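You operate a simulated robot arm through the tools that you are given. There is no shell and no other tool. Be economical: measure what you need, move in short steps, check, and stop when the job is done.

You run a simulated two-armed robot. Do the job below in one go: nothing can be reset, and whatever is moved stays where it is left.

Task
Glue the grey rubber tile onto the outline on the dark wood block, holding the block while you dab.
Fine: fill the outline with glue from the white sponge stick, stand it back on its saucer, press the tile down. Set down upright: white sponge stick. A coat counts when it lies all over at full strength: go over it till it gets no stronger.

Only the result counts: the job must be done as asked and must still hold three seconds after the hand-in. Knocking over, shifting, dropping, spilling or breaking anything else fails it.

Robot
Two 7-joint arms with four-finger grippers on one trunk, on a base that drives. Base frame: it is fixed to the floor where the robot stands at the start and does not move with it; the origin is under the middle of the robot, x ahead of it, y to its left, z up; the surface under the hand at the start is at about z = 750. Readings come in mm, degrees, newtons and seconds.
The left shoulder is at the start at [40, 181, 1159], the right one opposite. With the tool pointing down near the work surface each hand reaches from about 280 to 820 mm from the robot's upright axis, wherever it stands, measured 20 degrees to its own side. Places, roughly: white sponge stick (4x4x9 cm) [700, -100, 800]. Payload 3.67 kg a hand.
The TCP of each hand is the grasp point between the finger pads, 28 mm short of the fingertips. In the tool frame z runs along the fingers and y along their closing line. Largest opening 112 mm; the body of the gripper starts 73 mm behind the TCP.
Orientation is that of the tool frame in the base frame, as a unit quaternion [x, y, z, w]. With the fingers straight down and closing along the base's y, the tool's x points along the base's -x, its y along +y and its z along -z.

Tools
- The arms move only by the tool nudge_tool. It takes "left_motion", "right_motion" or both (then of equal length, played together; a hand with none holds still); each is a list of rows, each an object (a shift or turn left out is 0, a gripper value left out holds the last) with "offset": the shift along the tool's x, y, z in units of 150 mm (1.0 is 150 mm), a list of three; "dr": the turn, a rotation vector about the tool's x, y, z in units of 45 degrees (1.0 is 45 degrees), a list of three; "hand": the opening, from 0 (shut) to 1 (fully open). In form: [{"offset": [x, y, z], "dr": [rx, ry, rz], "hand": hand}, ...]. A call has 1 to 8 rows; each row is the pose to reach, as a shift and turn from the pose commanded when the call began, along the tool's axes at that moment. A call with a number of a shift or a turn outside -1 to 1 is refused whole. Each row takes 0.2 s and may step no farther than 50 mm and 8.6 degrees from the row before; otherwise, or with a gripper value out of range, the whole call is refused. Where a pose cannot be reached the arm comes as near as it can. A force on the tool above 40 N (or 10 N above the force at the start of the call, whichever is more), or a blocked arm, ends the call early, and 0.2 s more pass. The fingers move at their own pace and stop on an object; they squeeze with about 42 N. The grip force told is the motor's: it shows also when the fingers shut on nothing. Time passes only in rows, and 0.2 s behind the last, so rows that repeat a pose let the fingers close. The reply holds the time, the measured pose of the TCP, the force on the tool along the base axes, the opening and the grip force, in the units named above and with some noise, with the torque about the TCP (base axes, N m) and any sound that the robot's microphone picked up, and new pictures: "views" is both (left out), scene, wrist or none (wrist: the cameras of the hands that moved).
- Cameras (640 x 400 px; columns grow to the right, rows downward): "scene" is now at [85.4, -45.6, 1389.3]; the picture's right is [-0.45, -0.89, 0.00], its down [-0.55, 0.28, -0.79] and it looks along [0.70, -0.35, -0.62] (base axes); focal length 261 px, centre (320, 200). "left" rides on the left gripper at [60, 18, -104] in its tool frame; the picture's right is [-0.29, 0.96, 0.00], its down [-0.80, -0.24, -0.55] and it looks along [-0.53, -0.16, 0.83] (tool axes); focal length 234 px, centre (320, 200). "right" rides on the right gripper at [60, -18, -104] in its tool frame; the picture's right is [0.29, 0.96, 0.00], its down [-0.80, 0.24, -0.55] and it looks along [-0.53, 0.16, 0.83] (tool axes); focal length 234 px, centre (320, 200). There is no depth. A picture from a camera that has moved, and an enlarged one, comes with that camera's place and axes in the base frame and with its lens. The place of the scene camera against the robot may be out by one fixed shift of up to 25 mm in any direction.
- lift_body(by): slides the trunk up (or, below 0, down) by that many mm; the arms and the scene camera ride with it, the base frame stays. It gives what a move gives, with no picture.
- steer(legs): drives the robot by 1 to 6 legs, each [ahead, left, turn to the left] in mm, mm and degrees, along the robot's own axes; the way and the turn of a leg run together, so that a leg with both is an arc; at most 1500 mm and 180 degrees a leg. The arms and the cameras ride along, it lands a little off, and it stops where it bumps. It gives what a move gives, and a new picture of the scene camera.
- turn_head(pan, tilt): turns the head with the scene camera to pan (to the left, within 86 degrees either way) and tilt (down, from -29 to 69), counted from straight ahead of the robot. It gives what a move gives, and a new picture of the scene camera.
- enlarge(camera, box): a new picture of the part [left, top, right, bottom] of that camera's present view, enlarged. It takes no simulated time.
- finish_job(): hands the job in; it is judged then, once.

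Go step by step. Nothing tells you exact positions but the pictures and the camera data: compare them with the known pose of the tool, close in by small moves and look again before you grip or let go. The budget is 120 turns and 260 pictures, counting those below and the enlarged ones. Unless the task says otherwise, let go and move clear before handing in, and close with one line.

The tools are called after "Call:" as name(argument=value, ...) on one line, values as JSON. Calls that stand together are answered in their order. nudge_tool: Moves the arms, as the interface text tells. Its arguments: {"type":"object","properties":{"left_motion":{"type":"array"},"right_motion":{"type":"array"},"views":{"type":"string","enum":["both","scene","wrist","none"]}},"required":[]} The other tools are called the same way: lift_body (by) slides the trunk up or down; steer (legs) drives the base; turn_head (pan, tilt) turns the head that bears the scene camera; enlarge (camera, box) takes an enlarged picture of a part of a camera's view; finish_job () hands the job in.

At the start:

```text
time_s: 0.0
left_tcp_pos: [500.4, -73.5, 1156.0]
left_tool_rot: [-0.001, 1.0, 0.0, 0.0]
left_wrist_force: [-0.9, -0.5, -0.3]
left_moment: [-0.04, -0.02, 0.01]
left_grip_width: 112.1
left_gripper_force: 0.2
right_tcp_pos: [348.8, -528.1, 1083.9]
right_tool_rot: [-0.001, 1.0, 0.0, 0.001]
right_wrist_force: [-0.6, -0.7, 0.6]
right_moment: [-0.06, -0.03, 0.0]
right_grip_width: 111.5
right_gripper_force: 0.0
trunk travel left (down, up): [-279.0, 234.0]
robot x, y, heading: [-0.8, -1.3, -0.0]
head pan, tilt: [-26.8, 38.0]
```

scene: 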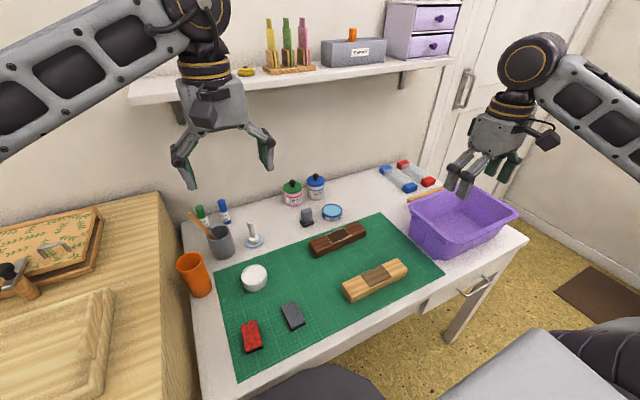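
right: 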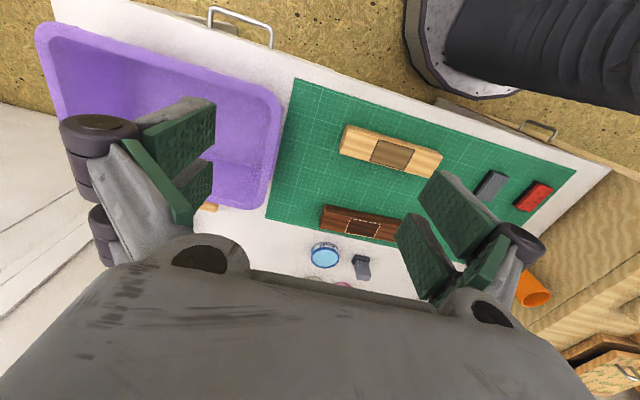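
left: 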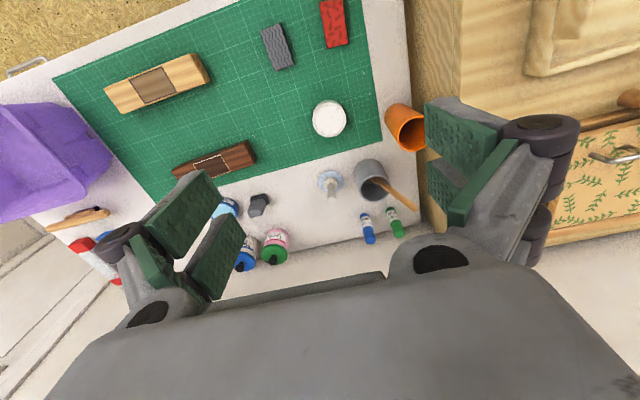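

I see the desk with the mat, the dark block, the light block, a grey and a red tile, and a white stick on a saucer near the cup. I'll enlarge the views to locate them.

Call:
enlarge(camera="scene", box=[180, 160, 360, 280])

Call:
enlarge(camera="scene", box=[220, 220, 440, 360])

Call:
enlarge(camera="left", box=[160, 100, 440, 280])

```text
3.33 times, centred on (270, 220) of scene
camera zoom: at [85.4, -45.6, 1389.3], right [-0.45, -0.89, 0.0], down [-0.55, 0.28, -0.79], along [0.7, -0.35, -0.62], focal length 870 px, centre (487, 133)
```

zoom: 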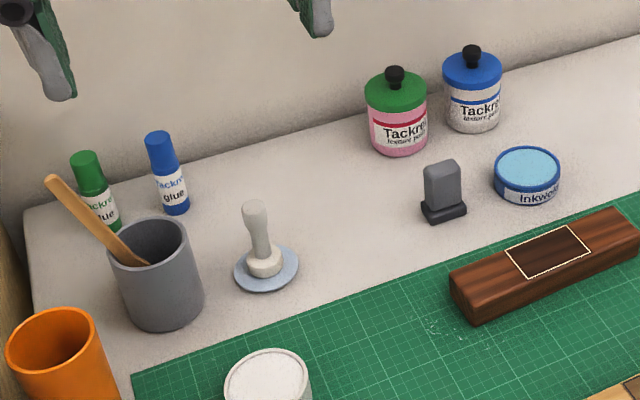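

```text
2.86 times, centred on (330, 290) of scene
camera zoom: at [85.4, -45.6, 1389.3], right [-0.45, -0.89, 0.0], down [-0.55, 0.28, -0.79], along [0.7, -0.35, -0.62], focal length 746 px, centre (291, -57)
```

zoom: 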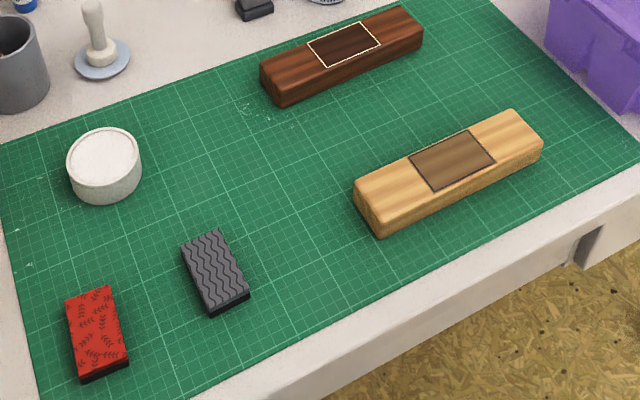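

```text
2.22 times, centred on (300, 190) of left
camera zoom: at [441.5, -56.2, 1260.5], right [0.29, 0.96, 0.0], down [0.8, -0.24, 0.55], along [0.53, -0.16, -0.83], focal length 520 px, centre (364, 222)
```

zoom: 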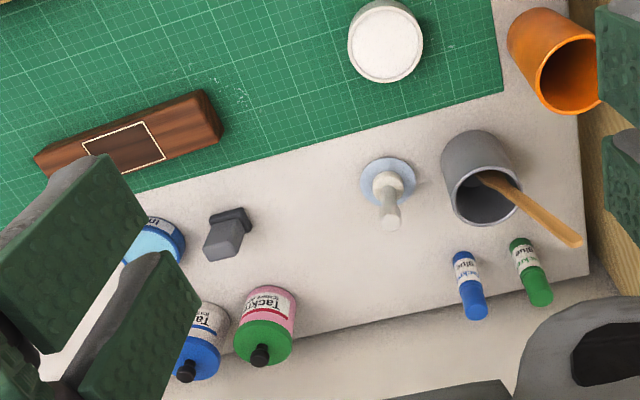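

The table is square to the robot; the stick is near (725,-117), the dark block near (590,-353), and the grey tile near (414,-134). I'll drive 240 mm to the right so both arms can work there, then look again.

Call:
steer(legs=[[0, -240, 0]])

```text
time_s: 1.8
left_tcp_pos: [499.6, -318.6, 1156.4]
left_tool_rot: [0.001, 1.0, 0.001, 0.0]
left_wrist_force: [0.4, 0.1, 0.0]
left_moment: [0.01, 0.0, 0.03]
left_grip_width: 112.0
left_gripper_force: 0.0
right_tcp_pos: [347.2, -771.6, 1083.2]
right_tool_rot: [0.002, 1.0, 0.0, 0.0]
right_wrist_force: [0.0, 0.1, 0.1]
right_moment: [0.0, 0.01, 0.01]
right_grip_width: 111.7
right_gripper_force: 0.0
trunk travel left (down, up): [-279.0, 234.0]
robot x, y, heading: [-4.2, -244.9, -0.3]
head pan, tilt: [-26.8, 38.0]
camera scene: at [84.7, -289.0, 1389.3], right [-0.45, -0.89, 0.0], down [-0.55, 0.28, -0.79], along [0.7, -0.36, -0.62], focal length 261 px, centre (320, 200)
```

scene: 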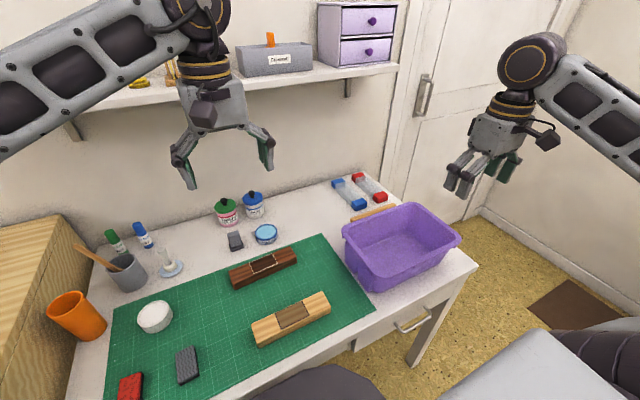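

The drive went well. Now I move both hands toward their work areas while turning them 45° about the tool axis, as a first half.

Call:
nudge_tool(left_motion=[{"offset": [-0.1667, 0.1667, 0.1667], "dr": [0, 0, 0.1667]}, {"offset": [-0.3333, 0.3333, 0.3333], "dr": [0, 0, 0.3333]}, {"offset": [-0.5, 0.5, 0.5], "dr": [0, 0, 0.5]}, {"offset": [-0.6667, 0.6667, 0.6667], "dr": [0, 0, 0.6667]}, {"offset": [-0.8333, 0.8333, 0.8333], "dr": [0, 0, 0.8333]}, {"offset": [-1, 1, 1], "dr": [0, 0, 1]}], right_motion=[{"offset": [-0.1667, 0.1667, 0], "dr": [0, 0, 0.1667]}, {"offset": [-0.3333, 0.3333, 0], "dr": [0, 0, 0.3333]}, {"offset": [-0.5, 0.5, 0], "dr": [0, 0, 0.5]}, {"offset": [-0.6667, 0.6667, 0], "dr": [0, 0, 0.6667]}, {"offset": [-0.8333, 0.8333, 0], "dr": [0, 0, 0.8333]}, {"offset": [-1, 1, 0], "dr": [0, 0, 1]}], views="none")

Call:
turn_head(pan=0, tilt=50)

```text
time_s: 3.2
left_tcp_pos: [648.6, -174.4, 1008.7]
left_tool_rot: [0.37, 0.929, -0.001, 0.0]
left_wrist_force: [-0.2, 0.6, 0.6]
left_moment: [-0.04, 0.05, 0.01]
left_grip_width: 112.1
left_gripper_force: 0.1
left hand out of reach, approached as far as the arm can: row 6
right_tcp_pos: [500.8, -615.9, 1085.5]
right_tool_rot: [0.387, 0.922, -0.001, -0.001]
right_wrist_force: [-0.2, 0.1, -0.6]
right_moment: [0.02, 0.05, 0.0]
right_grip_width: 112.0
right_gripper_force: 0.0
trunk travel left (down, up): [-279.0, 234.0]
robot x, y, heading: [-2.9, -242.2, -0.2]
head pan, tilt: [-26.8, 38.0]
```

```text
time_s: 4.1
left_tcp_pos: [645.7, -175.6, 1011.8]
left_tool_rot: [0.369, 0.929, 0.0, 0.0]
left_wrist_force: [-0.1, 0.1, -0.4]
left_moment: [0.01, -0.01, 0.01]
left_grip_width: 111.6
left_gripper_force: 0.1
right_tcp_pos: [498.8, -618.2, 1084.5]
right_tool_rot: [0.384, 0.923, 0.0, 0.0]
right_wrist_force: [0.5, 0.1, 0.1]
right_moment: [-0.01, 0.01, -0.01]
right_grip_width: 112.2
right_gripper_force: 0.2
trunk travel left (down, up): [-279.0, 234.0]
robot x, y, heading: [-1.2, -244.8, -0.4]
head pan, tilt: [0.0, 50.0]
camera scene: at [85.0, -249.8, 1372.1], right [-0.01, -1.0, 0.0], down [-0.77, 0.0, -0.64], along [0.64, 0.0, -0.77], focal length 261 px, centre (320, 200)
```

scene: 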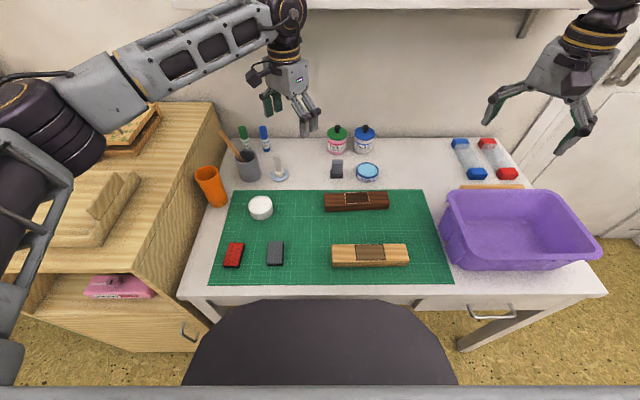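

The left hand stopped a bit short of the 45° turn, perhaps a joint limit near there. I'll lower it a little with more turn to test that, and bring the right hand on toward the block's right end.

Call:
nudge_tool(left_motion=[{"offset": [0.03, 0.032, 0.089], "dr": [0, 0, 0.13]}, {"offset": [0.06, 0.064, 0.178], "dr": [0, 0, 0.27]}, {"offset": [0.09, 0.097, 0.267], "dr": [0, 0, 0.4]}, {"offset": [0.12, 0.13, 0.356], "dr": [0, 0, 0.53]}, {"offset": [0.15, 0.16, 0.445], "dr": [0, 0, 0.67]}, {"offset": [0.183, 0.194, 0.533], "dr": [0, 0, 0.8]}], right_motion=[{"offset": [0.021, 0.164, 0.055], "dr": [0, 0, 0.1667]}, {"offset": [0.042, 0.328, 0.11], "dr": [0, 0, 0.3333]}, {"offset": [0.063, 0.492, 0.166], "dr": [0, 0, 0.5]}, {"offset": [0.084, 0.656, 0.222], "dr": [0, 0, 0.6667]}, {"offset": [0.105, 0.82, 0.277], "dr": [0, 0, 0.8333]}, {"offset": [0.127, 0.985, 0.333], "dr": [0, 0, 1]}], views="wrist")

```text
time_s: 5.5
left_tcp_pos: [637.0, -149.4, 988.4]
left_tool_rot: [0.415, 0.905, 0.079, 0.045]
left_wrist_force: [0.2, 0.5, -0.3]
left_moment: [-0.02, 0.01, -0.01]
left_grip_width: 111.8
left_gripper_force: 0.1
left hand out of reach, approached as far as the arm can: row 1, 2, 3, 4, 5, 6
right_tcp_pos: [590.3, -503.9, 1031.7]
right_tool_rot: [0.71, 0.704, -0.001, -0.001]
right_wrist_force: [-0.4, 0.6, -0.4]
right_moment: [-0.01, 0.03, -0.03]
right_grip_width: 111.8
right_gripper_force: 0.1
trunk travel left (down, up): [-279.0, 234.0]
robot x, y, heading: [-1.7, -244.3, -0.6]
head pan, tilt: [0.0, 50.0]
camera right: at [573.4, -444.4, 1135.6], right [0.96, 0.28, 0.0], down [0.24, -0.8, 0.55], along [0.15, -0.53, -0.83], focal length 234 px, centre (320, 200)
camera left: at [596.7, -102.5, 1093.5], right [0.9, 0.4, 0.18], down [0.26, -0.82, 0.51], along [0.35, -0.42, -0.84], focal length 234 px, centre (320, 200)
```

right: 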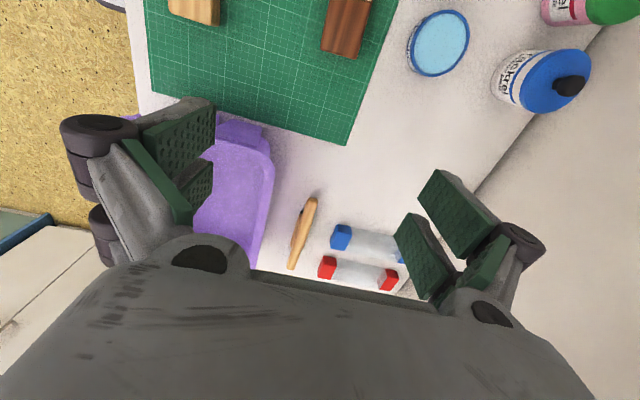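
left: 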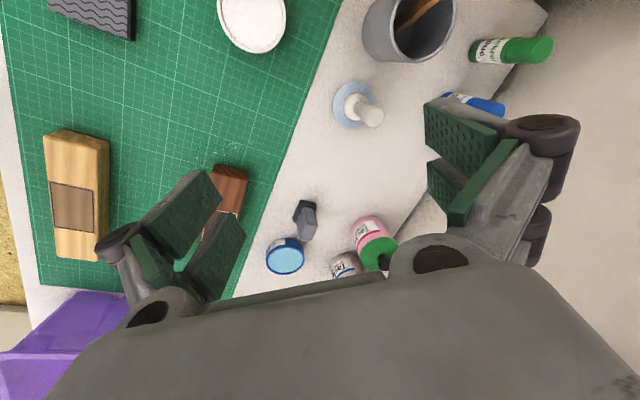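

The left wrist indeed can't turn further that way (limit ≈ 43°), so I turn it back, since closing along y or the opposite turn will serve.

Call:
nudge_tool(left_motion=[{"dr": [0, 0, -0.1667]}, {"dr": [0, 0, -0.3333]}, {"dr": [0, 0, -0.5]}, {"dr": [0, 0, -0.6667]}, {"dr": [0, 0, -0.8333]}, {"dr": [0, 0, -1]}], views="none")

```text
time_s: 6.9
left_tcp_pos: [635.3, -146.5, 989.4]
left_tool_rot: [0.036, 0.995, 0.055, 0.072]
left_wrist_force: [0.4, 0.3, -0.1]
left_moment: [0.0, -0.03, 0.0]
left_grip_width: 112.3
left_gripper_force: 0.1
right_tcp_pos: [589.3, -504.4, 1033.3]
right_tool_rot: [0.708, 0.706, 0.0, 0.0]
right_wrist_force: [-0.1, 0.4, 1.0]
right_moment: [0.0, -0.01, -0.01]
right_grip_width: 112.0
right_gripper_force: 0.0
trunk travel left (down, up): [-279.0, 234.0]
robot x, y, heading: [-1.5, -243.9, -0.4]
head pan, tilt: [0.0, 50.0]
```

Orientation is nearly back to straight down. I now straighten the left hand and move it closer above the stick, and tilt the right hand 30° while lowering over the block's right end.

Call:
nudge_tool(left_motion=[{"offset": [-0.06, 0.038, 0.065], "dr": [0.023, 0.03, -0.015]}, {"offset": [-0.12, 0.076, 0.13], "dr": [0.047, 0.061, -0.03]}, {"offset": [-0.18, 0.114, 0.195], "dr": [0.07, 0.09, -0.046]}, {"offset": [-0.24, 0.15, 0.26], "dr": [0.093, 0.122, -0.061]}, {"offset": [-0.3, 0.19, 0.325], "dr": [0.117, 0.152, -0.077]}, {"offset": [-0.367, 0.227, 0.39], "dr": [0.14, 0.183, -0.092]}], right_motion=[{"offset": [0.071, 0, 0.167], "dr": [0, 0.111, 0]}, {"offset": [0.142, 0, 0.333], "dr": [0, 0.222, 0]}, {"offset": [0.213, 0, 0.5], "dr": [0, 0.333, 0]}, {"offset": [0.284, 0, 0.667], "dr": [0, 0.444, 0]}, {"offset": [0.355, 0, 0.833], "dr": [0, 0.555, 0]}, {"offset": [0.427, 0, 1.0], "dr": [0, 0.667, 0]}])

```text
time_s: 8.3
left_tcp_pos: [701.9, -110.3, 943.8]
left_tool_rot: [0.001, 1.0, 0.0, 0.0]
left_wrist_force: [-0.5, 0.6, -0.9]
left_moment: [0.04, 0.04, 0.01]
left_grip_width: 111.8
left_gripper_force: 0.2
right_tcp_pos: [591.4, -442.4, 883.4]
right_tool_rot: [0.684, 0.681, 0.185, -0.184]
right_wrist_force: [0.8, -0.7, -0.2]
right_moment: [0.01, 0.04, 0.04]
right_grip_width: 111.8
right_gripper_force: 0.1
trunk travel left (down, up): [-279.0, 234.0]
robot x, y, heading: [4.8, -242.9, -0.4]
head pan, tilt: [0.0, 50.0]
camera scene: at [86.2, -250.7, 1372.0], right [0.0, -1.0, 0.0], down [-0.77, 0.0, -0.64], along [0.64, 0.0, -0.77], focal length 261 px, centre (320, 200)
camera right: at [573.3, -441.8, 1003.6], right [0.96, 0.24, 0.14], down [0.24, -0.97, 0.08], along [0.16, -0.04, -0.99], focal length 234 px, centre (320, 200)
camera left: at [642.5, -92.7, 1047.5], right [0.29, 0.96, 0.0], down [0.8, -0.24, 0.55], along [0.53, -0.16, -0.83], focal length 234 px, centre (320, 200)
```

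scene: 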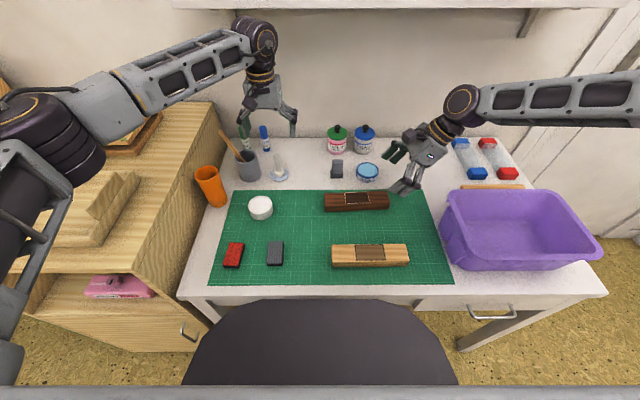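
right: 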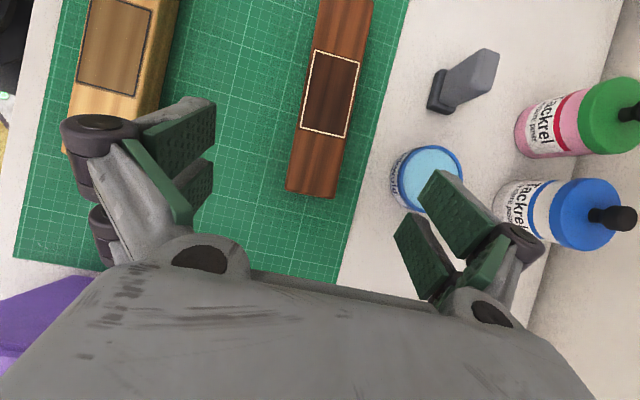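
left: 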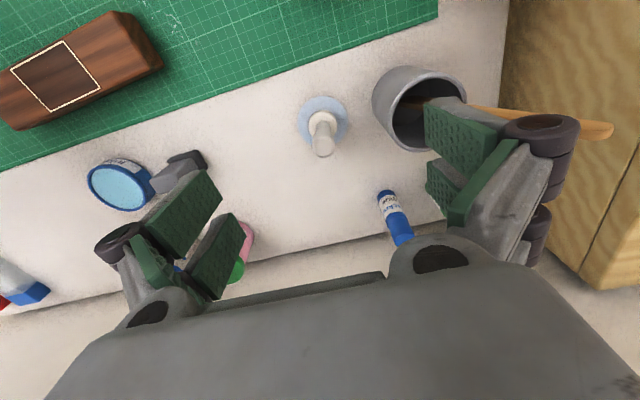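

The stick sits near (716,-112) with the cup close on its left, so I half-close the left hand before lowering it above the handle. The right hand descends toward the dark block's end at about (597,-445).

Call:
nudge_tool(left_motion=[{"offset": [0, 0, 0], "hand": 0.5}, {"offset": [-0.03, 0, 0.1], "hand": 0.5}, {"offset": [-0.067, -0.013, 0.22], "hand": 0.5}, {"offset": [-0.067, -0.013, 0.327], "hand": 0.5}], right_motion=[{"offset": [-0.08, 0.04, 0.12], "hand": 0.8}, {"offset": [-0.15, 0.04, 0.24]}, {"offset": [-0.22, 0.04, 0.36]}, {"offset": [-0.294, 0.04, 0.469]}])

Call:
enlarge(camera="left", box=[240, 80, 480, 230])

Call:
enlarge(camera="right", box=[200, 80, 440, 230])

```text
time_s: 9.3
left_tcp_pos: [711.7, -112.2, 893.5]
left_tool_rot: [0.0, 1.0, 0.0, 0.0]
left_wrist_force: [0.6, 1.0, -0.4]
left_moment: [-0.04, 0.0, -0.01]
left_grip_width: 56.0
left_gripper_force: 0.1
right_tcp_pos: [595.8, -445.1, 800.1]
right_tool_rot: [0.684, 0.682, 0.183, -0.183]
right_wrist_force: [-0.3, -0.2, -1.1]
right_moment: [-0.01, 0.04, 0.01]
right_grip_width: 89.5
right_gripper_force: 0.1
trunk travel left (down, up): [-279.0, 234.0]
robot x, y, heading: [-3.6, -244.1, -0.4]
head pan, tilt: [0.0, 50.0]
camera scene: at [85.8, -249.3, 1372.0], right [0.0, -1.0, 0.0], down [-0.77, 0.0, -0.64], along [0.64, 0.0, -0.77], focal length 261 px, centre (320, 200)
camera right: at [577.4, -445.1, 919.3], right [0.96, 0.25, 0.14], down [0.24, -0.97, 0.08], along [0.16, -0.04, -0.99], focal length 234 px, centre (320, 200)
camera left: at [651.3, -93.9, 997.5], right [0.29, 0.96, 0.0], down [0.8, -0.24, 0.55], along [0.53, -0.16, -0.83], focal length 234 px, centre (320, 200)
```

scene: 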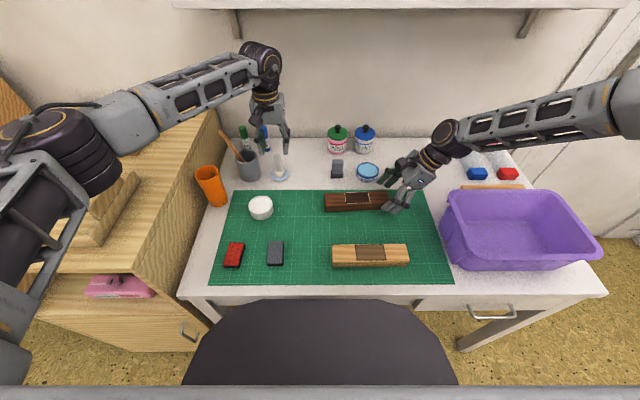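
right: 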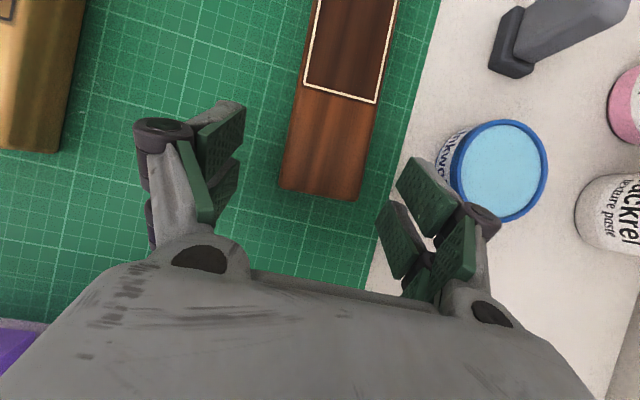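
left: 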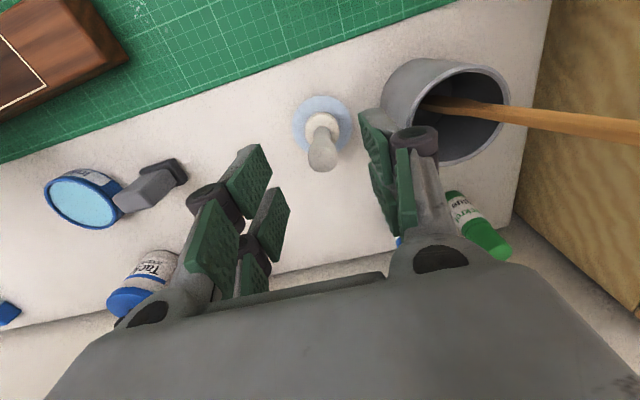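

```text
2.67 times, centred on (360, 155) of left
camera zoom: at [651.3, -93.9, 997.5], right [0.29, 0.96, 0.0], down [0.8, -0.24, 0.55], along [0.53, -0.16, -0.83], focal length 624 px, centre (213, 320)
```

zoom: 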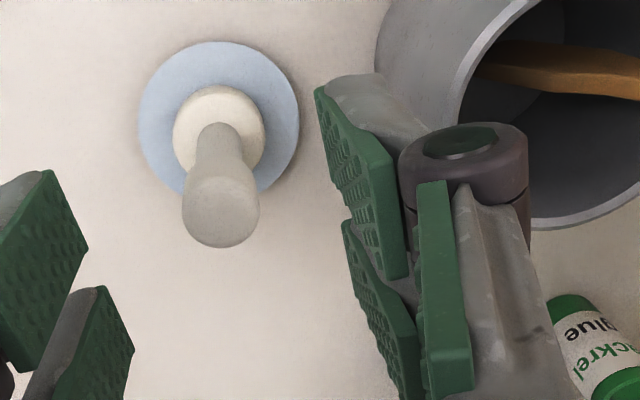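

```text
2.67 times, centred on (320, 155) of right
camera zoom: at [577.4, -445.1, 919.3], right [0.96, 0.25, 0.14], down [0.24, -0.97, 0.08], along [0.16, -0.04, -0.99], focal length 624 px, centre (320, 320)
```

zoom: 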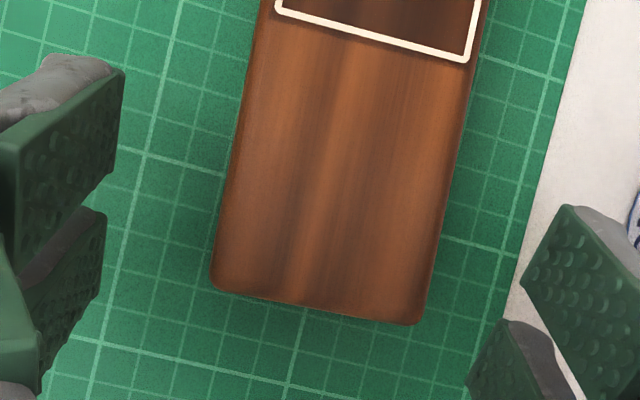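

The handle axis is at (718.5,-112), and the dark block's end is near (598,-447), turned about 3° counter-clockwise. I lower the left hand around the handle, and align and grip the block with the right hand.

Call:
nudge_tool(left_motion=[{"offset": [-0.02, 0, 0.15]}, {"offset": [-0.045, 0, 0.3]}, {"offset": [-0.045, 0, 0.457]}, {"offset": [-0.045, 0, 0.457]}], right_motion=[{"offset": [-0.016, 0.013, 0.041], "dr": [0.037, 0, -0.063]}, {"offset": [-0.032, 0.013, 0.082], "dr": [0.037, 0, -0.063]}, {"offset": [-0.032, 0.013, 0.082], "dr": [0.037, 0, -0.063], "hand": 0.5}, {"offset": [-0.032, 0.013, 0.082], "dr": [0.037, 0, -0.063], "hand": 0.5}])

Call:
enlarge(camera="left", box=[240, 80, 400, 230])

Call:
enlarge(camera="right", box=[200, 80, 440, 230])

```text
time_s: 10.3
left_tcp_pos: [720.2, -112.2, 825.9]
left_tool_rot: [0.001, 1.0, 0.0, 0.0]
left_wrist_force: [-0.3, 1.1, -0.6]
left_moment: [-0.01, 0.0, 0.01]
left_grip_width: 56.1
left_gripper_force: 0.1
right_tcp_pos: [590.4, -444.4, 794.2]
right_tool_rot: [0.664, 0.701, 0.178, -0.188]
right_wrist_force: [-0.7, 0.6, -0.1]
right_moment: [-0.01, 0.01, -0.01]
right_grip_width: 56.1
right_gripper_force: 0.4
right hand out of reach, approached as far as the arm can: row 1, 2, 3, 4
trunk travel left (down, up): [-279.0, 234.0]
robot x, y, heading: [-2.3, -243.9, -0.5]
head pan, tilt: [0.0, 50.0]
camera scene: at [84.9, -249.8, 1372.1], right [0.0, -1.0, 0.0], down [-0.77, 0.0, -0.64], along [0.64, 0.0, -0.77], focal length 261 px, centre (320, 200)
camera right: at [573.1, -446.1, 913.9], right [0.94, 0.3, 0.14], down [0.29, -0.95, 0.08], along [0.16, -0.04, -0.99], focal length 234 px, centre (320, 200)
camera left: at [659.4, -94.6, 929.3], right [0.29, 0.96, 0.0], down [0.8, -0.24, 0.55], along [0.53, -0.16, -0.83], focal length 234 px, centre (320, 200)
```

scene: 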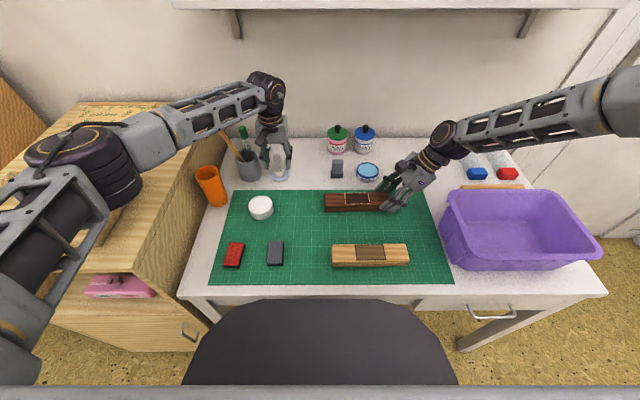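
right: 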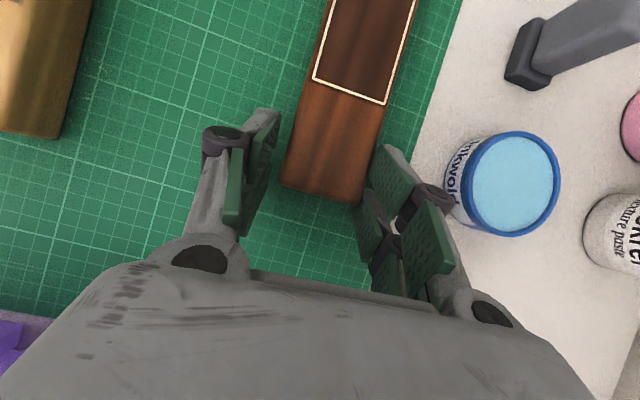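
left: 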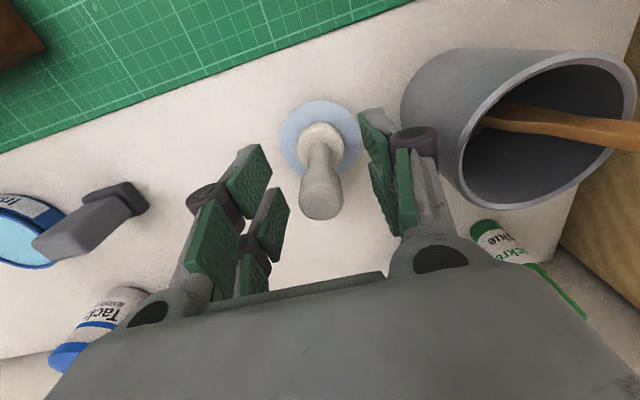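

```text
2.67 times, centred on (320, 155) of left
camera zoom: at [659.4, -94.6, 929.3], right [0.29, 0.96, 0.0], down [0.8, -0.24, 0.55], along [0.53, -0.16, -0.83], focal length 624 px, centre (320, 320)
```

zoom: 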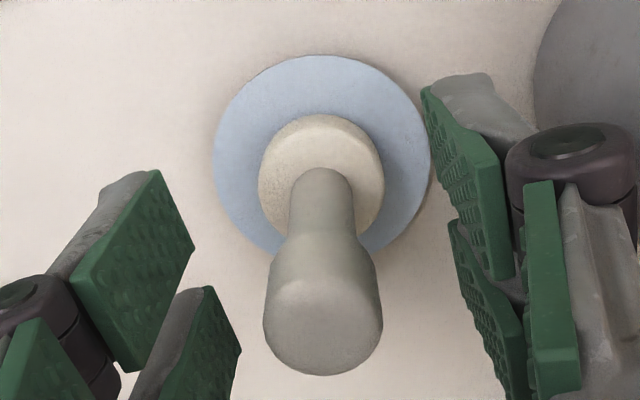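

```text
2.67 times, centred on (320, 155) of right
camera zoom: at [573.1, -446.1, 913.9], right [0.94, 0.3, 0.14], down [0.29, -0.95, 0.08], along [0.16, -0.04, -0.99], focal length 624 px, centre (320, 320)
```

zoom: 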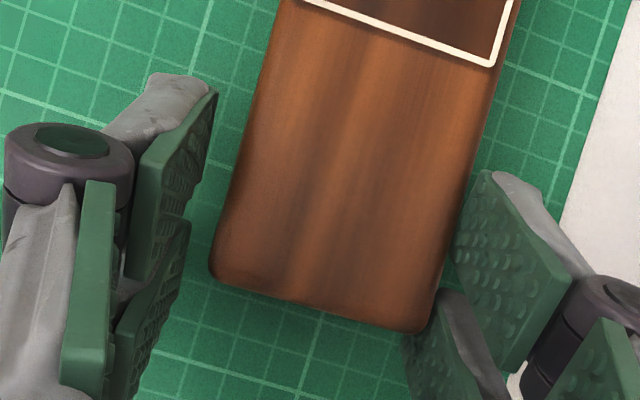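

The left hand is nicely around the handle, so I close it. The right arm fell ~7 mm short with the 30° tilt, so I back up a bit, reduce the tilt to 20° and retry the reach.

Call:
nudge_tool(left_motion=[{"offset": [0.01, 0, 0], "hand": 0}, {"offset": [0.01, 0, 0], "hand": 0}, {"offset": [0.01, 0, 0], "hand": 0}, {"offset": [0.01, 0, 0], "hand": 0}], right_motion=[{"offset": [0.1, 0, -0.173], "hand": 0.75}, {"offset": [0.109, 0.054, -0.168], "dr": [0, -0.18, 0]}, {"offset": [0.029, 0.054, -0.03], "dr": [0, -0.222, 0]}, {"offset": [-0.014, 0.054, 0.046], "dr": [0, -0.222, 0]}], views="wrist")

```text
time_s: 11.3
left_tcp_pos: [717.2, -111.3, 826.2]
left_tool_rot: [0.001, 1.0, 0.001, 0.001]
left_wrist_force: [-0.7, -0.6, 2.6]
left_moment: [-0.04, -0.02, 0.0]
left_grip_width: 18.8
left_gripper_force: 41.5
right_tcp_pos: [592.1, -446.8, 793.3]
right_tool_rot: [0.677, 0.715, 0.12, -0.127]
right_wrist_force: [-0.1, -0.4, -0.2]
right_moment: [-0.02, -0.01, -0.01]
right_grip_width: 84.0
right_gripper_force: 0.1
right hand out of reach, approached as far as the arm can: row 4
trunk travel left (down, up): [-279.0, 234.0]
robot x, y, heading: [-0.1, -241.7, -0.6]
head pan, tilt: [0.0, 50.0]
camera right: at [572.8, -426.6, 912.6], right [0.94, 0.32, 0.1], down [0.29, -0.92, 0.25], along [0.17, -0.2, -0.96], focal length 234 px, centre (320, 200)
camera left: at [657.2, -94.4, 929.5], right [0.29, 0.96, 0.0], down [0.8, -0.24, 0.56], along [0.53, -0.16, -0.83], focal length 234 px, centre (320, 200)
```

right: 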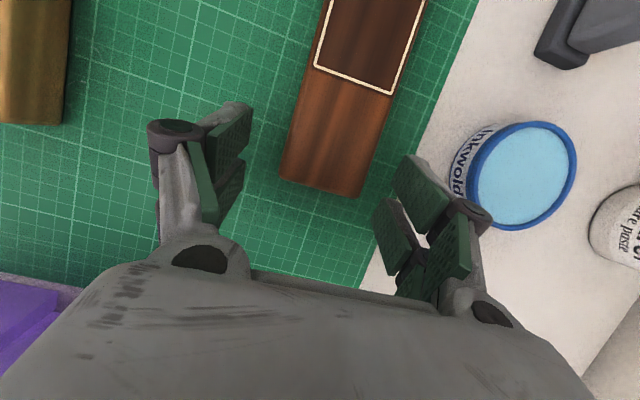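
left: 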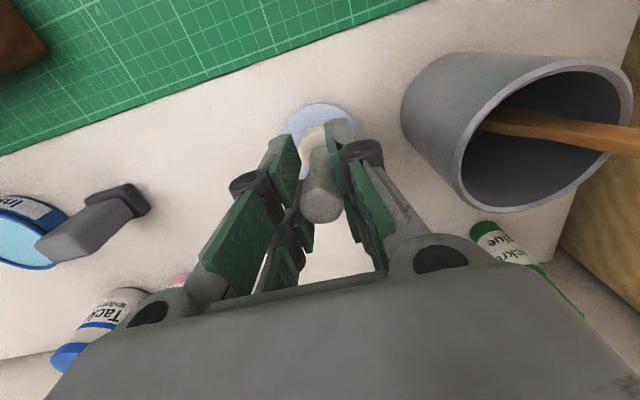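

The stick is gripped (18.8 mm). The right arm struggles when reaching low, so I lift both hands straight up and then lower the trunk by 100 mm to give it better reach.

Call:
nudge_tool(left_motion=[{"offset": [0, 0, -0.1]}, {"offset": [0, 0, -0.4]}, {"offset": [0, 0, -0.7]}, {"offset": [0, 0, -0.8]}], right_motion=[{"offset": [0.057, 0, -0.157]}, {"offset": [0.114, 0, -0.313]}, {"offset": [0.171, 0, -0.47]}, {"offset": [0.228, 0, -0.627]}], views="wrist")

Call:
lift_body(by=-100)

```text
time_s: 12.3
left_tcp_pos: [714.6, -112.5, 946.7]
left_tool_rot: [0.001, 1.0, 0.001, 0.001]
left_wrist_force: [-0.3, 1.2, -0.1]
left_moment: [-0.03, 0.0, -0.04]
left_grip_width: 18.9
left_gripper_force: 41.9
right_tcp_pos: [592.2, -443.8, 895.0]
right_tool_rot: [0.677, 0.716, 0.119, -0.125]
right_wrist_force: [1.0, 0.1, 0.3]
right_moment: [0.02, -0.03, -0.03]
right_grip_width: 84.1
right_gripper_force: 0.1
trunk travel left (down, up): [-279.0, 234.0]
robot x, y, heading: [0.0, -243.5, -0.2]
head pan, tilt: [0.0, 50.0]
camera right: at [574.1, -425.2, 1013.7], right [0.94, 0.32, 0.1], down [0.29, -0.92, 0.25], along [0.17, -0.2, -0.96], focal length 234 px, centre (320, 200)
camera left: at [655.0, -94.9, 1050.4], right [0.29, 0.96, 0.0], down [0.8, -0.24, 0.55], along [0.53, -0.16, -0.83], focal length 234 px, centre (320, 200)
```

right: 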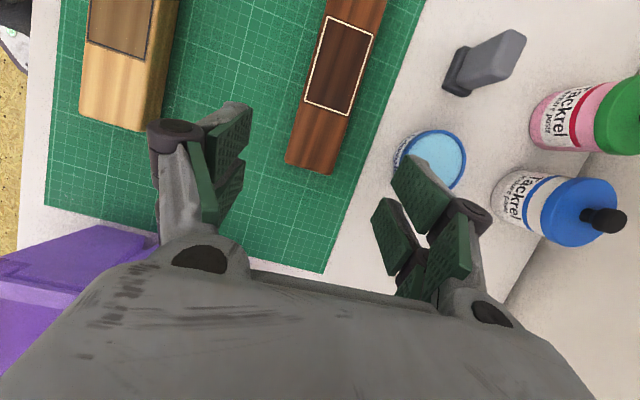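
left: 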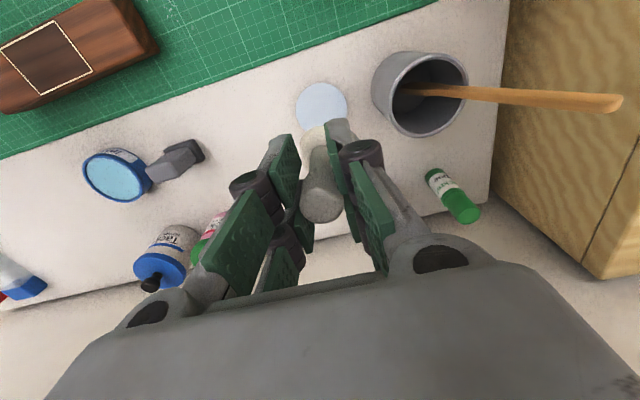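

```text
time_s: 13.7
left_tcp_pos: [714.7, -112.5, 848.4]
left_tool_rot: [0.001, 1.0, 0.001, 0.001]
left_wrist_force: [0.7, 0.4, 0.8]
left_moment: [-0.02, 0.01, 0.05]
left_grip_width: 18.7
left_gripper_force: 42.2
right_tcp_pos: [594.1, -444.8, 795.2]
right_tool_rot: [0.677, 0.715, 0.121, -0.128]
right_wrist_force: [0.0, -0.1, -0.2]
right_moment: [-0.04, 0.0, 0.01]
right_grip_width: 84.0
right_gripper_force: 0.1
trunk travel left (down, up): [-179.0, 334.0]
robot x, y, heading: [1.9, -245.6, 0.1]
head pan, tilt: [0.0, 50.0]
```

The trunk is lower and both hands are held well. I shift the right hand to x≈598 and down slightly, then check.

Call:
nudge_tool(right_motion=[{"offset": [0, 0.027, 0]}, {"offset": [-0.015, 0.027, 0.037]}], views="wrist")

Call:
enlarge(camera="right", box=[200, 80, 440, 230])

```text
time_s: 14.3
left_tcp_pos: [714.9, -113.4, 845.5]
left_tool_rot: [0.001, 1.0, 0.002, 0.001]
left_wrist_force: [0.6, 0.1, -0.3]
left_moment: [0.05, 0.0, -0.02]
left_grip_width: 19.0
left_gripper_force: 42.2
right_tcp_pos: [597.7, -444.5, 790.8]
right_tool_rot: [0.677, 0.715, 0.119, -0.127]
right_wrist_force: [0.2, 0.5, -0.5]
right_moment: [0.02, -0.03, -0.01]
right_grip_width: 84.2
right_gripper_force: 0.2
trunk travel left (down, up): [-179.0, 334.0]
robot x, y, heading: [-4.1, -241.6, -0.6]
head pan, tilt: [0.0, 50.0]
camera right: at [578.5, -424.8, 908.9], right [0.94, 0.32, 0.1], down [0.29, -0.92, 0.25], along [0.17, -0.2, -0.96], focal length 234 px, centre (320, 200)
```

right: 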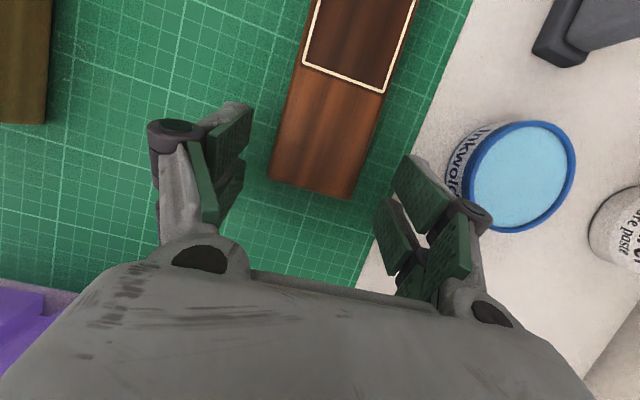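

```text
2.67 times, centred on (320, 155) of right
camera zoom: at [578.5, -424.8, 908.9], right [0.94, 0.32, 0.1], down [0.29, -0.92, 0.25], along [0.17, -0.2, -0.96], focal length 624 px, centre (320, 320)
```

zoom: 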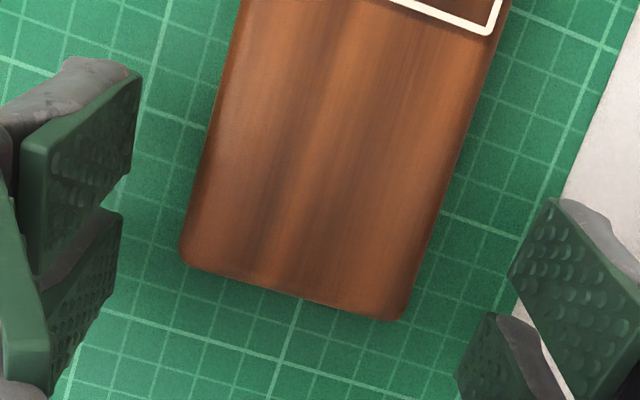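

Reach is fine now. By the view the block's end centre lies about 4–5 mm to the near side of the TCP, so I shift that much and close on the block.

Call:
nudge_tool(right_motion=[{"offset": [0, -0.03, 0]}, {"offset": [0, -0.03, 0], "hand": 0.5}, {"offset": [0, -0.03, 0], "hand": 0.45}, {"offset": [0, -0.03, 0], "hand": 0.0}, {"offset": [0, -0.03, 0], "hand": 0.0}, {"offset": [0, -0.03, 0], "hand": 0.0}], views="wrist")

Call:
enlarge(camera="right", box=[200, 0, 440, 230])

```text
time_s: 15.7
left_tcp_pos: [714.6, -112.0, 846.8]
left_tool_rot: [0.0, 1.0, 0.001, 0.0]
left_wrist_force: [0.6, 0.6, -1.0]
left_moment: [0.01, 0.03, 0.03]
left_grip_width: 18.7
left_gripper_force: 42.4
right_tcp_pos: [593.3, -444.9, 790.7]
right_tool_rot: [0.677, 0.715, 0.12, -0.126]
right_wrist_force: [-0.1, 0.3, 1.4]
right_moment: [-0.03, 0.07, -0.01]
right_grip_width: 49.7
right_gripper_force: 41.8
trunk travel left (down, up): [-179.0, 334.0]
robot x, y, heading: [2.0, -244.1, -0.3]
head pan, tilt: [0.0, 50.0]
camera right: at [574.5, -425.2, 908.6], right [0.94, 0.32, 0.1], down [0.29, -0.92, 0.25], along [0.17, -0.2, -0.96], focal length 234 px, centre (320, 200)
```

right: 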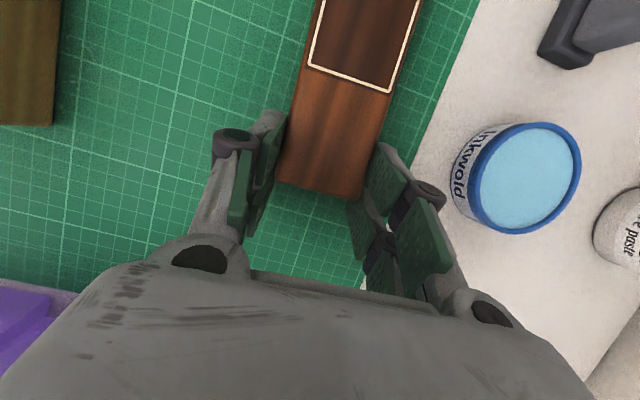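

```text
1.74 times, centred on (320, 115) of right
camera zoom: at [574.5, -425.2, 908.6], right [0.94, 0.32, 0.1], down [0.29, -0.92, 0.25], along [0.17, -0.2, -0.96], focal length 407 px, centre (320, 348)
```

zoom: 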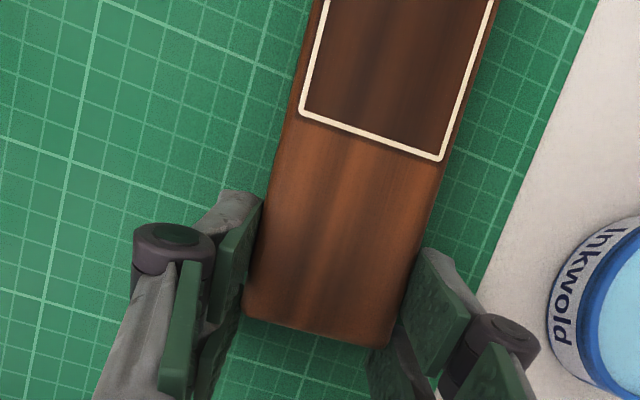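

The block is gripped, but that tilt leaves little room for the left hand. I regrip with ~33° tilt a bit nearer the end, while lifting the stick and carrying it toward the block with the left hand turning −30°.

Call:
nudge_tool(left_motion=[{"offset": [0, 0, -0.2]}, {"offset": [0, 0, -0.4]}, {"offset": [0.1, -0.2, -0.4], "dr": [0, 0, -0.17]}, {"offset": [0.2, -0.4, -0.4], "dr": [0, 0, -0.34]}, {"offset": [0.3, -0.6, -0.4], "dr": [0, 0, -0.51]}, {"offset": [0.4, -0.8, -0.4], "dr": [0, 0, -0.67]}], right_motion=[{"hand": 0.6}, {"offset": [0, 0, 0], "hand": 0.6}, {"offset": [-0.02, 0, 0], "dr": [0, 0.1, 0], "hand": 0.6}, {"offset": [-0.048, -0.003, -0.003], "dr": [0, 0.2, 0], "hand": 0.6}, {"offset": [-0.048, -0.003, -0.003], "dr": [0, 0.29, 0], "hand": 0.6}, {"offset": [-0.048, -0.003, -0.003], "dr": [0, 0.29, 0], "hand": 0.6}])

```text
time_s: 17.1
left_tcp_pos: [653.2, -233.2, 909.7]
left_tool_rot: [-0.26, 0.966, 0.0, 0.0]
left_wrist_force: [-0.7, -0.1, 0.5]
left_moment: [0.02, 0.02, 0.01]
left_grip_width: 18.8
left_gripper_force: 42.5
right_tcp_pos: [591.4, -452.6, 789.0]
right_tool_rot: [0.659, 0.696, 0.196, -0.208]
right_wrist_force: [-0.1, -0.2, -0.2]
right_moment: [-0.03, 0.0, 0.01]
right_grip_width: 67.2
right_gripper_force: 0.0
trunk travel left (down, up): [-179.0, 334.0]
robot x, y, heading: [-1.2, -245.0, -0.4]
head pan, tilt: [0.0, 50.0]
camera scene: at [84.5, -250.4, 1272.7], right [0.0, -1.0, 0.0], down [-0.77, 0.0, -0.64], along [0.64, 0.0, -0.77], focal length 261 px, centre (320, 200)
camera right: at [574.6, -460.1, 908.1], right [0.94, 0.29, 0.16], down [0.29, -0.96, 0.03], along [0.16, 0.02, -0.99], focal length 234 px, centre (320, 200)
camera left: at [591.9, -247.2, 1012.5], right [-0.23, 0.97, 0.0], down [0.81, 0.19, 0.56], along [0.54, 0.13, -0.83], focal length 234 px, centre (320, 200)
```

scene: 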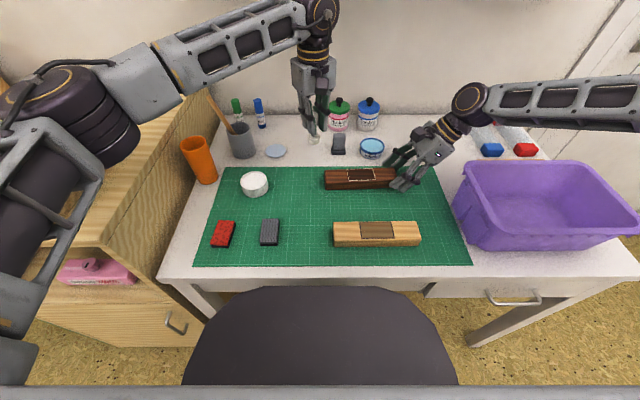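
right: 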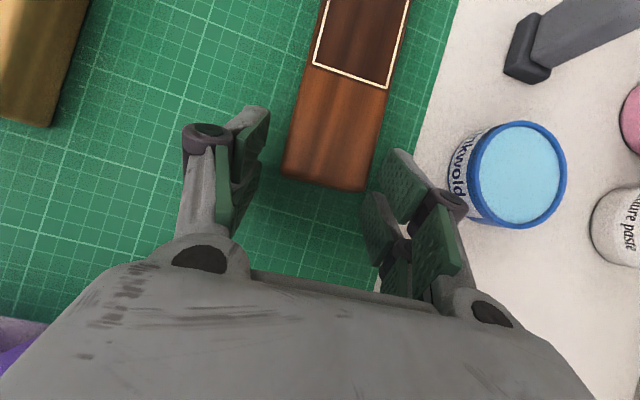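
left: 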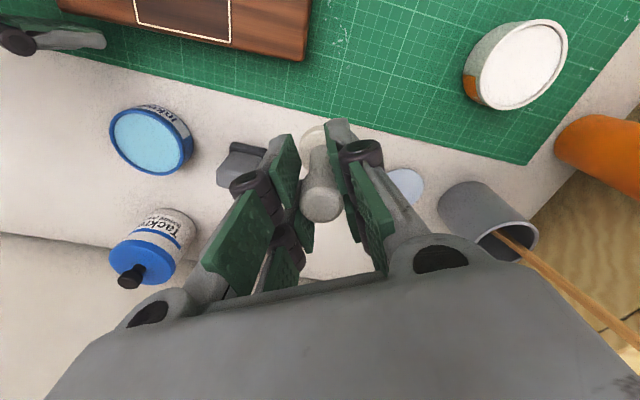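

The right hand is now at 33° tilt; I move it 5 mm further on and close, while the left hand brings the stick above the outline.

Call:
nudge_tool(left_motion=[{"offset": [0.152, -0.1, 0], "dr": [0, 0, -0.067]}, {"offset": [0.304, -0.2, 0], "dr": [0, 0, -0.133]}, {"offset": [0.456, -0.3, 0], "dr": [0, 0, -0.2]}, {"offset": [0.607, -0.4, 0], "dr": [0, 0, -0.267]}, {"offset": [0.759, -0.501, 0], "dr": [0, 0, -0.333]}], right_motion=[{"offset": [0.028, 0.007, 0.018]}, {"offset": [0.028, 0.007, 0.018], "hand": 0}, {"offset": [0.028, 0.007, 0.018], "hand": 0}, {"offset": [0.028, 0.007, 0.018], "hand": 0}, {"offset": [0.028, 0.007, 0.018], "hand": 0}])

Call:
enlarge(camera="left", box=[200, 40, 440, 220])

Call:
enlarge(camera="scene", box=[290, 100, 460, 210])

```text
time_s: 18.3
left_tcp_pos: [595.3, -356.7, 905.6]
left_tool_rot: [-0.384, 0.923, 0.001, 0.001]
left_wrist_force: [-0.2, -0.1, 0.8]
left_moment: [-0.03, 0.01, -0.02]
left_grip_width: 18.9
left_gripper_force: 42.0
right_tcp_pos: [593.6, -448.1, 787.7]
right_tool_rot: [0.66, 0.695, 0.196, -0.207]
right_wrist_force: [0.5, -2.0, 3.8]
right_moment: [0.73, 0.07, 0.06]
right_grip_width: 49.4
right_gripper_force: 41.8
trunk travel left (down, up): [-179.0, 334.0]
robot x, y, heading: [-3.5, -244.3, 0.0]
head pan, tilt: [0.0, 50.0]
camera scene: at [84.6, -250.5, 1272.7], right [0.0, -1.0, 0.0], down [-0.77, 0.0, -0.64], along [0.64, 0.0, -0.77], focal length 261 px, centre (320, 200)
camera right: at [575.6, -455.2, 907.4], right [0.94, 0.29, 0.16], down [0.29, -0.96, 0.03], along [0.16, 0.02, -0.99], focal length 234 px, centre (320, 200)
camera left: at [539.8, -386.1, 1009.8], right [-0.48, 0.88, 0.0], down [0.73, 0.39, 0.56], along [0.49, 0.27, -0.83], focal length 234 px, centre (320, 200)
```

scene: 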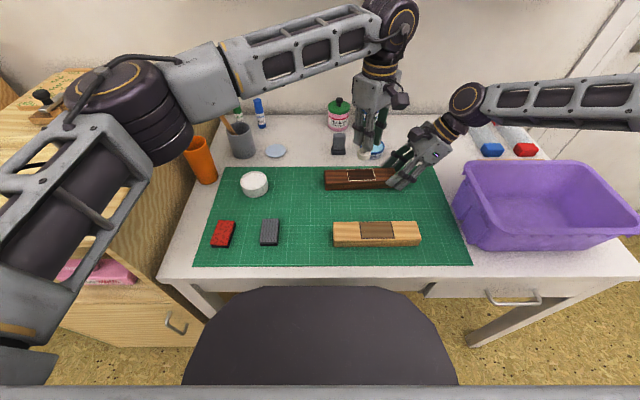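
right: 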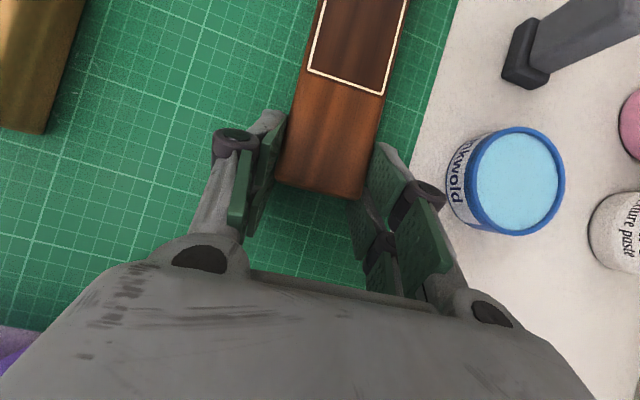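
left: 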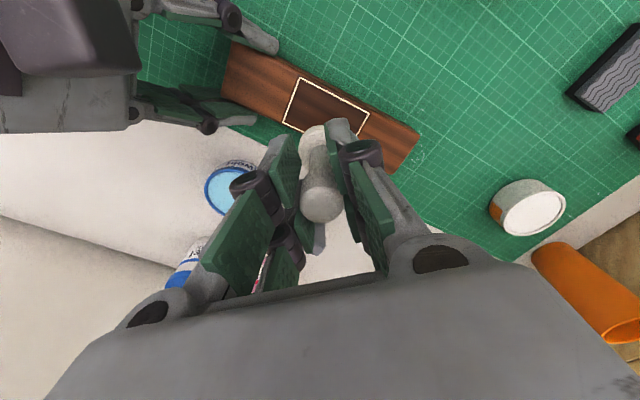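

```text
2.22 times, centred on (320, 130) of left
camera zoom: at [539.8, -386.1, 1009.8], right [-0.48, 0.88, 0.0], down [0.73, 0.39, 0.56], along [0.49, 0.27, -0.83], focal length 520 px, centre (320, 356)
```

zoom: 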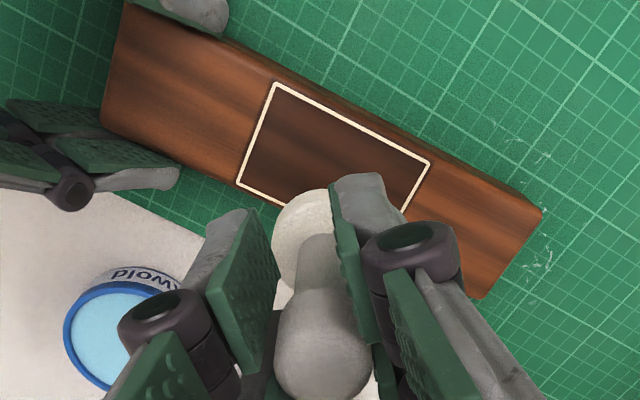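

```text
3.64 times, centred on (375, 155) of scene
camera zoom: at [84.6, -250.5, 1272.7], right [0.0, -1.0, 0.0], down [-0.77, 0.0, -0.64], along [0.64, 0.0, -0.77], focal length 949 px, centre (120, 364)
```

zoom: 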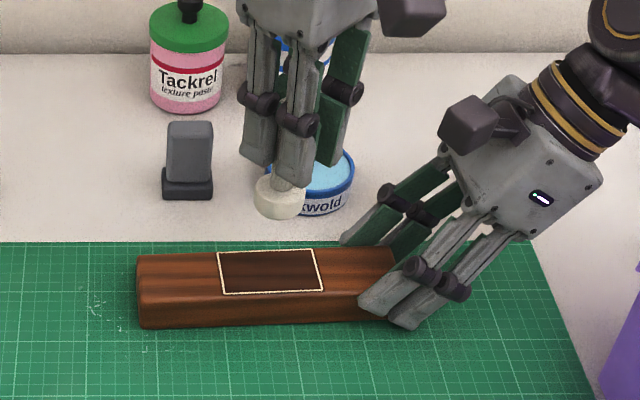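

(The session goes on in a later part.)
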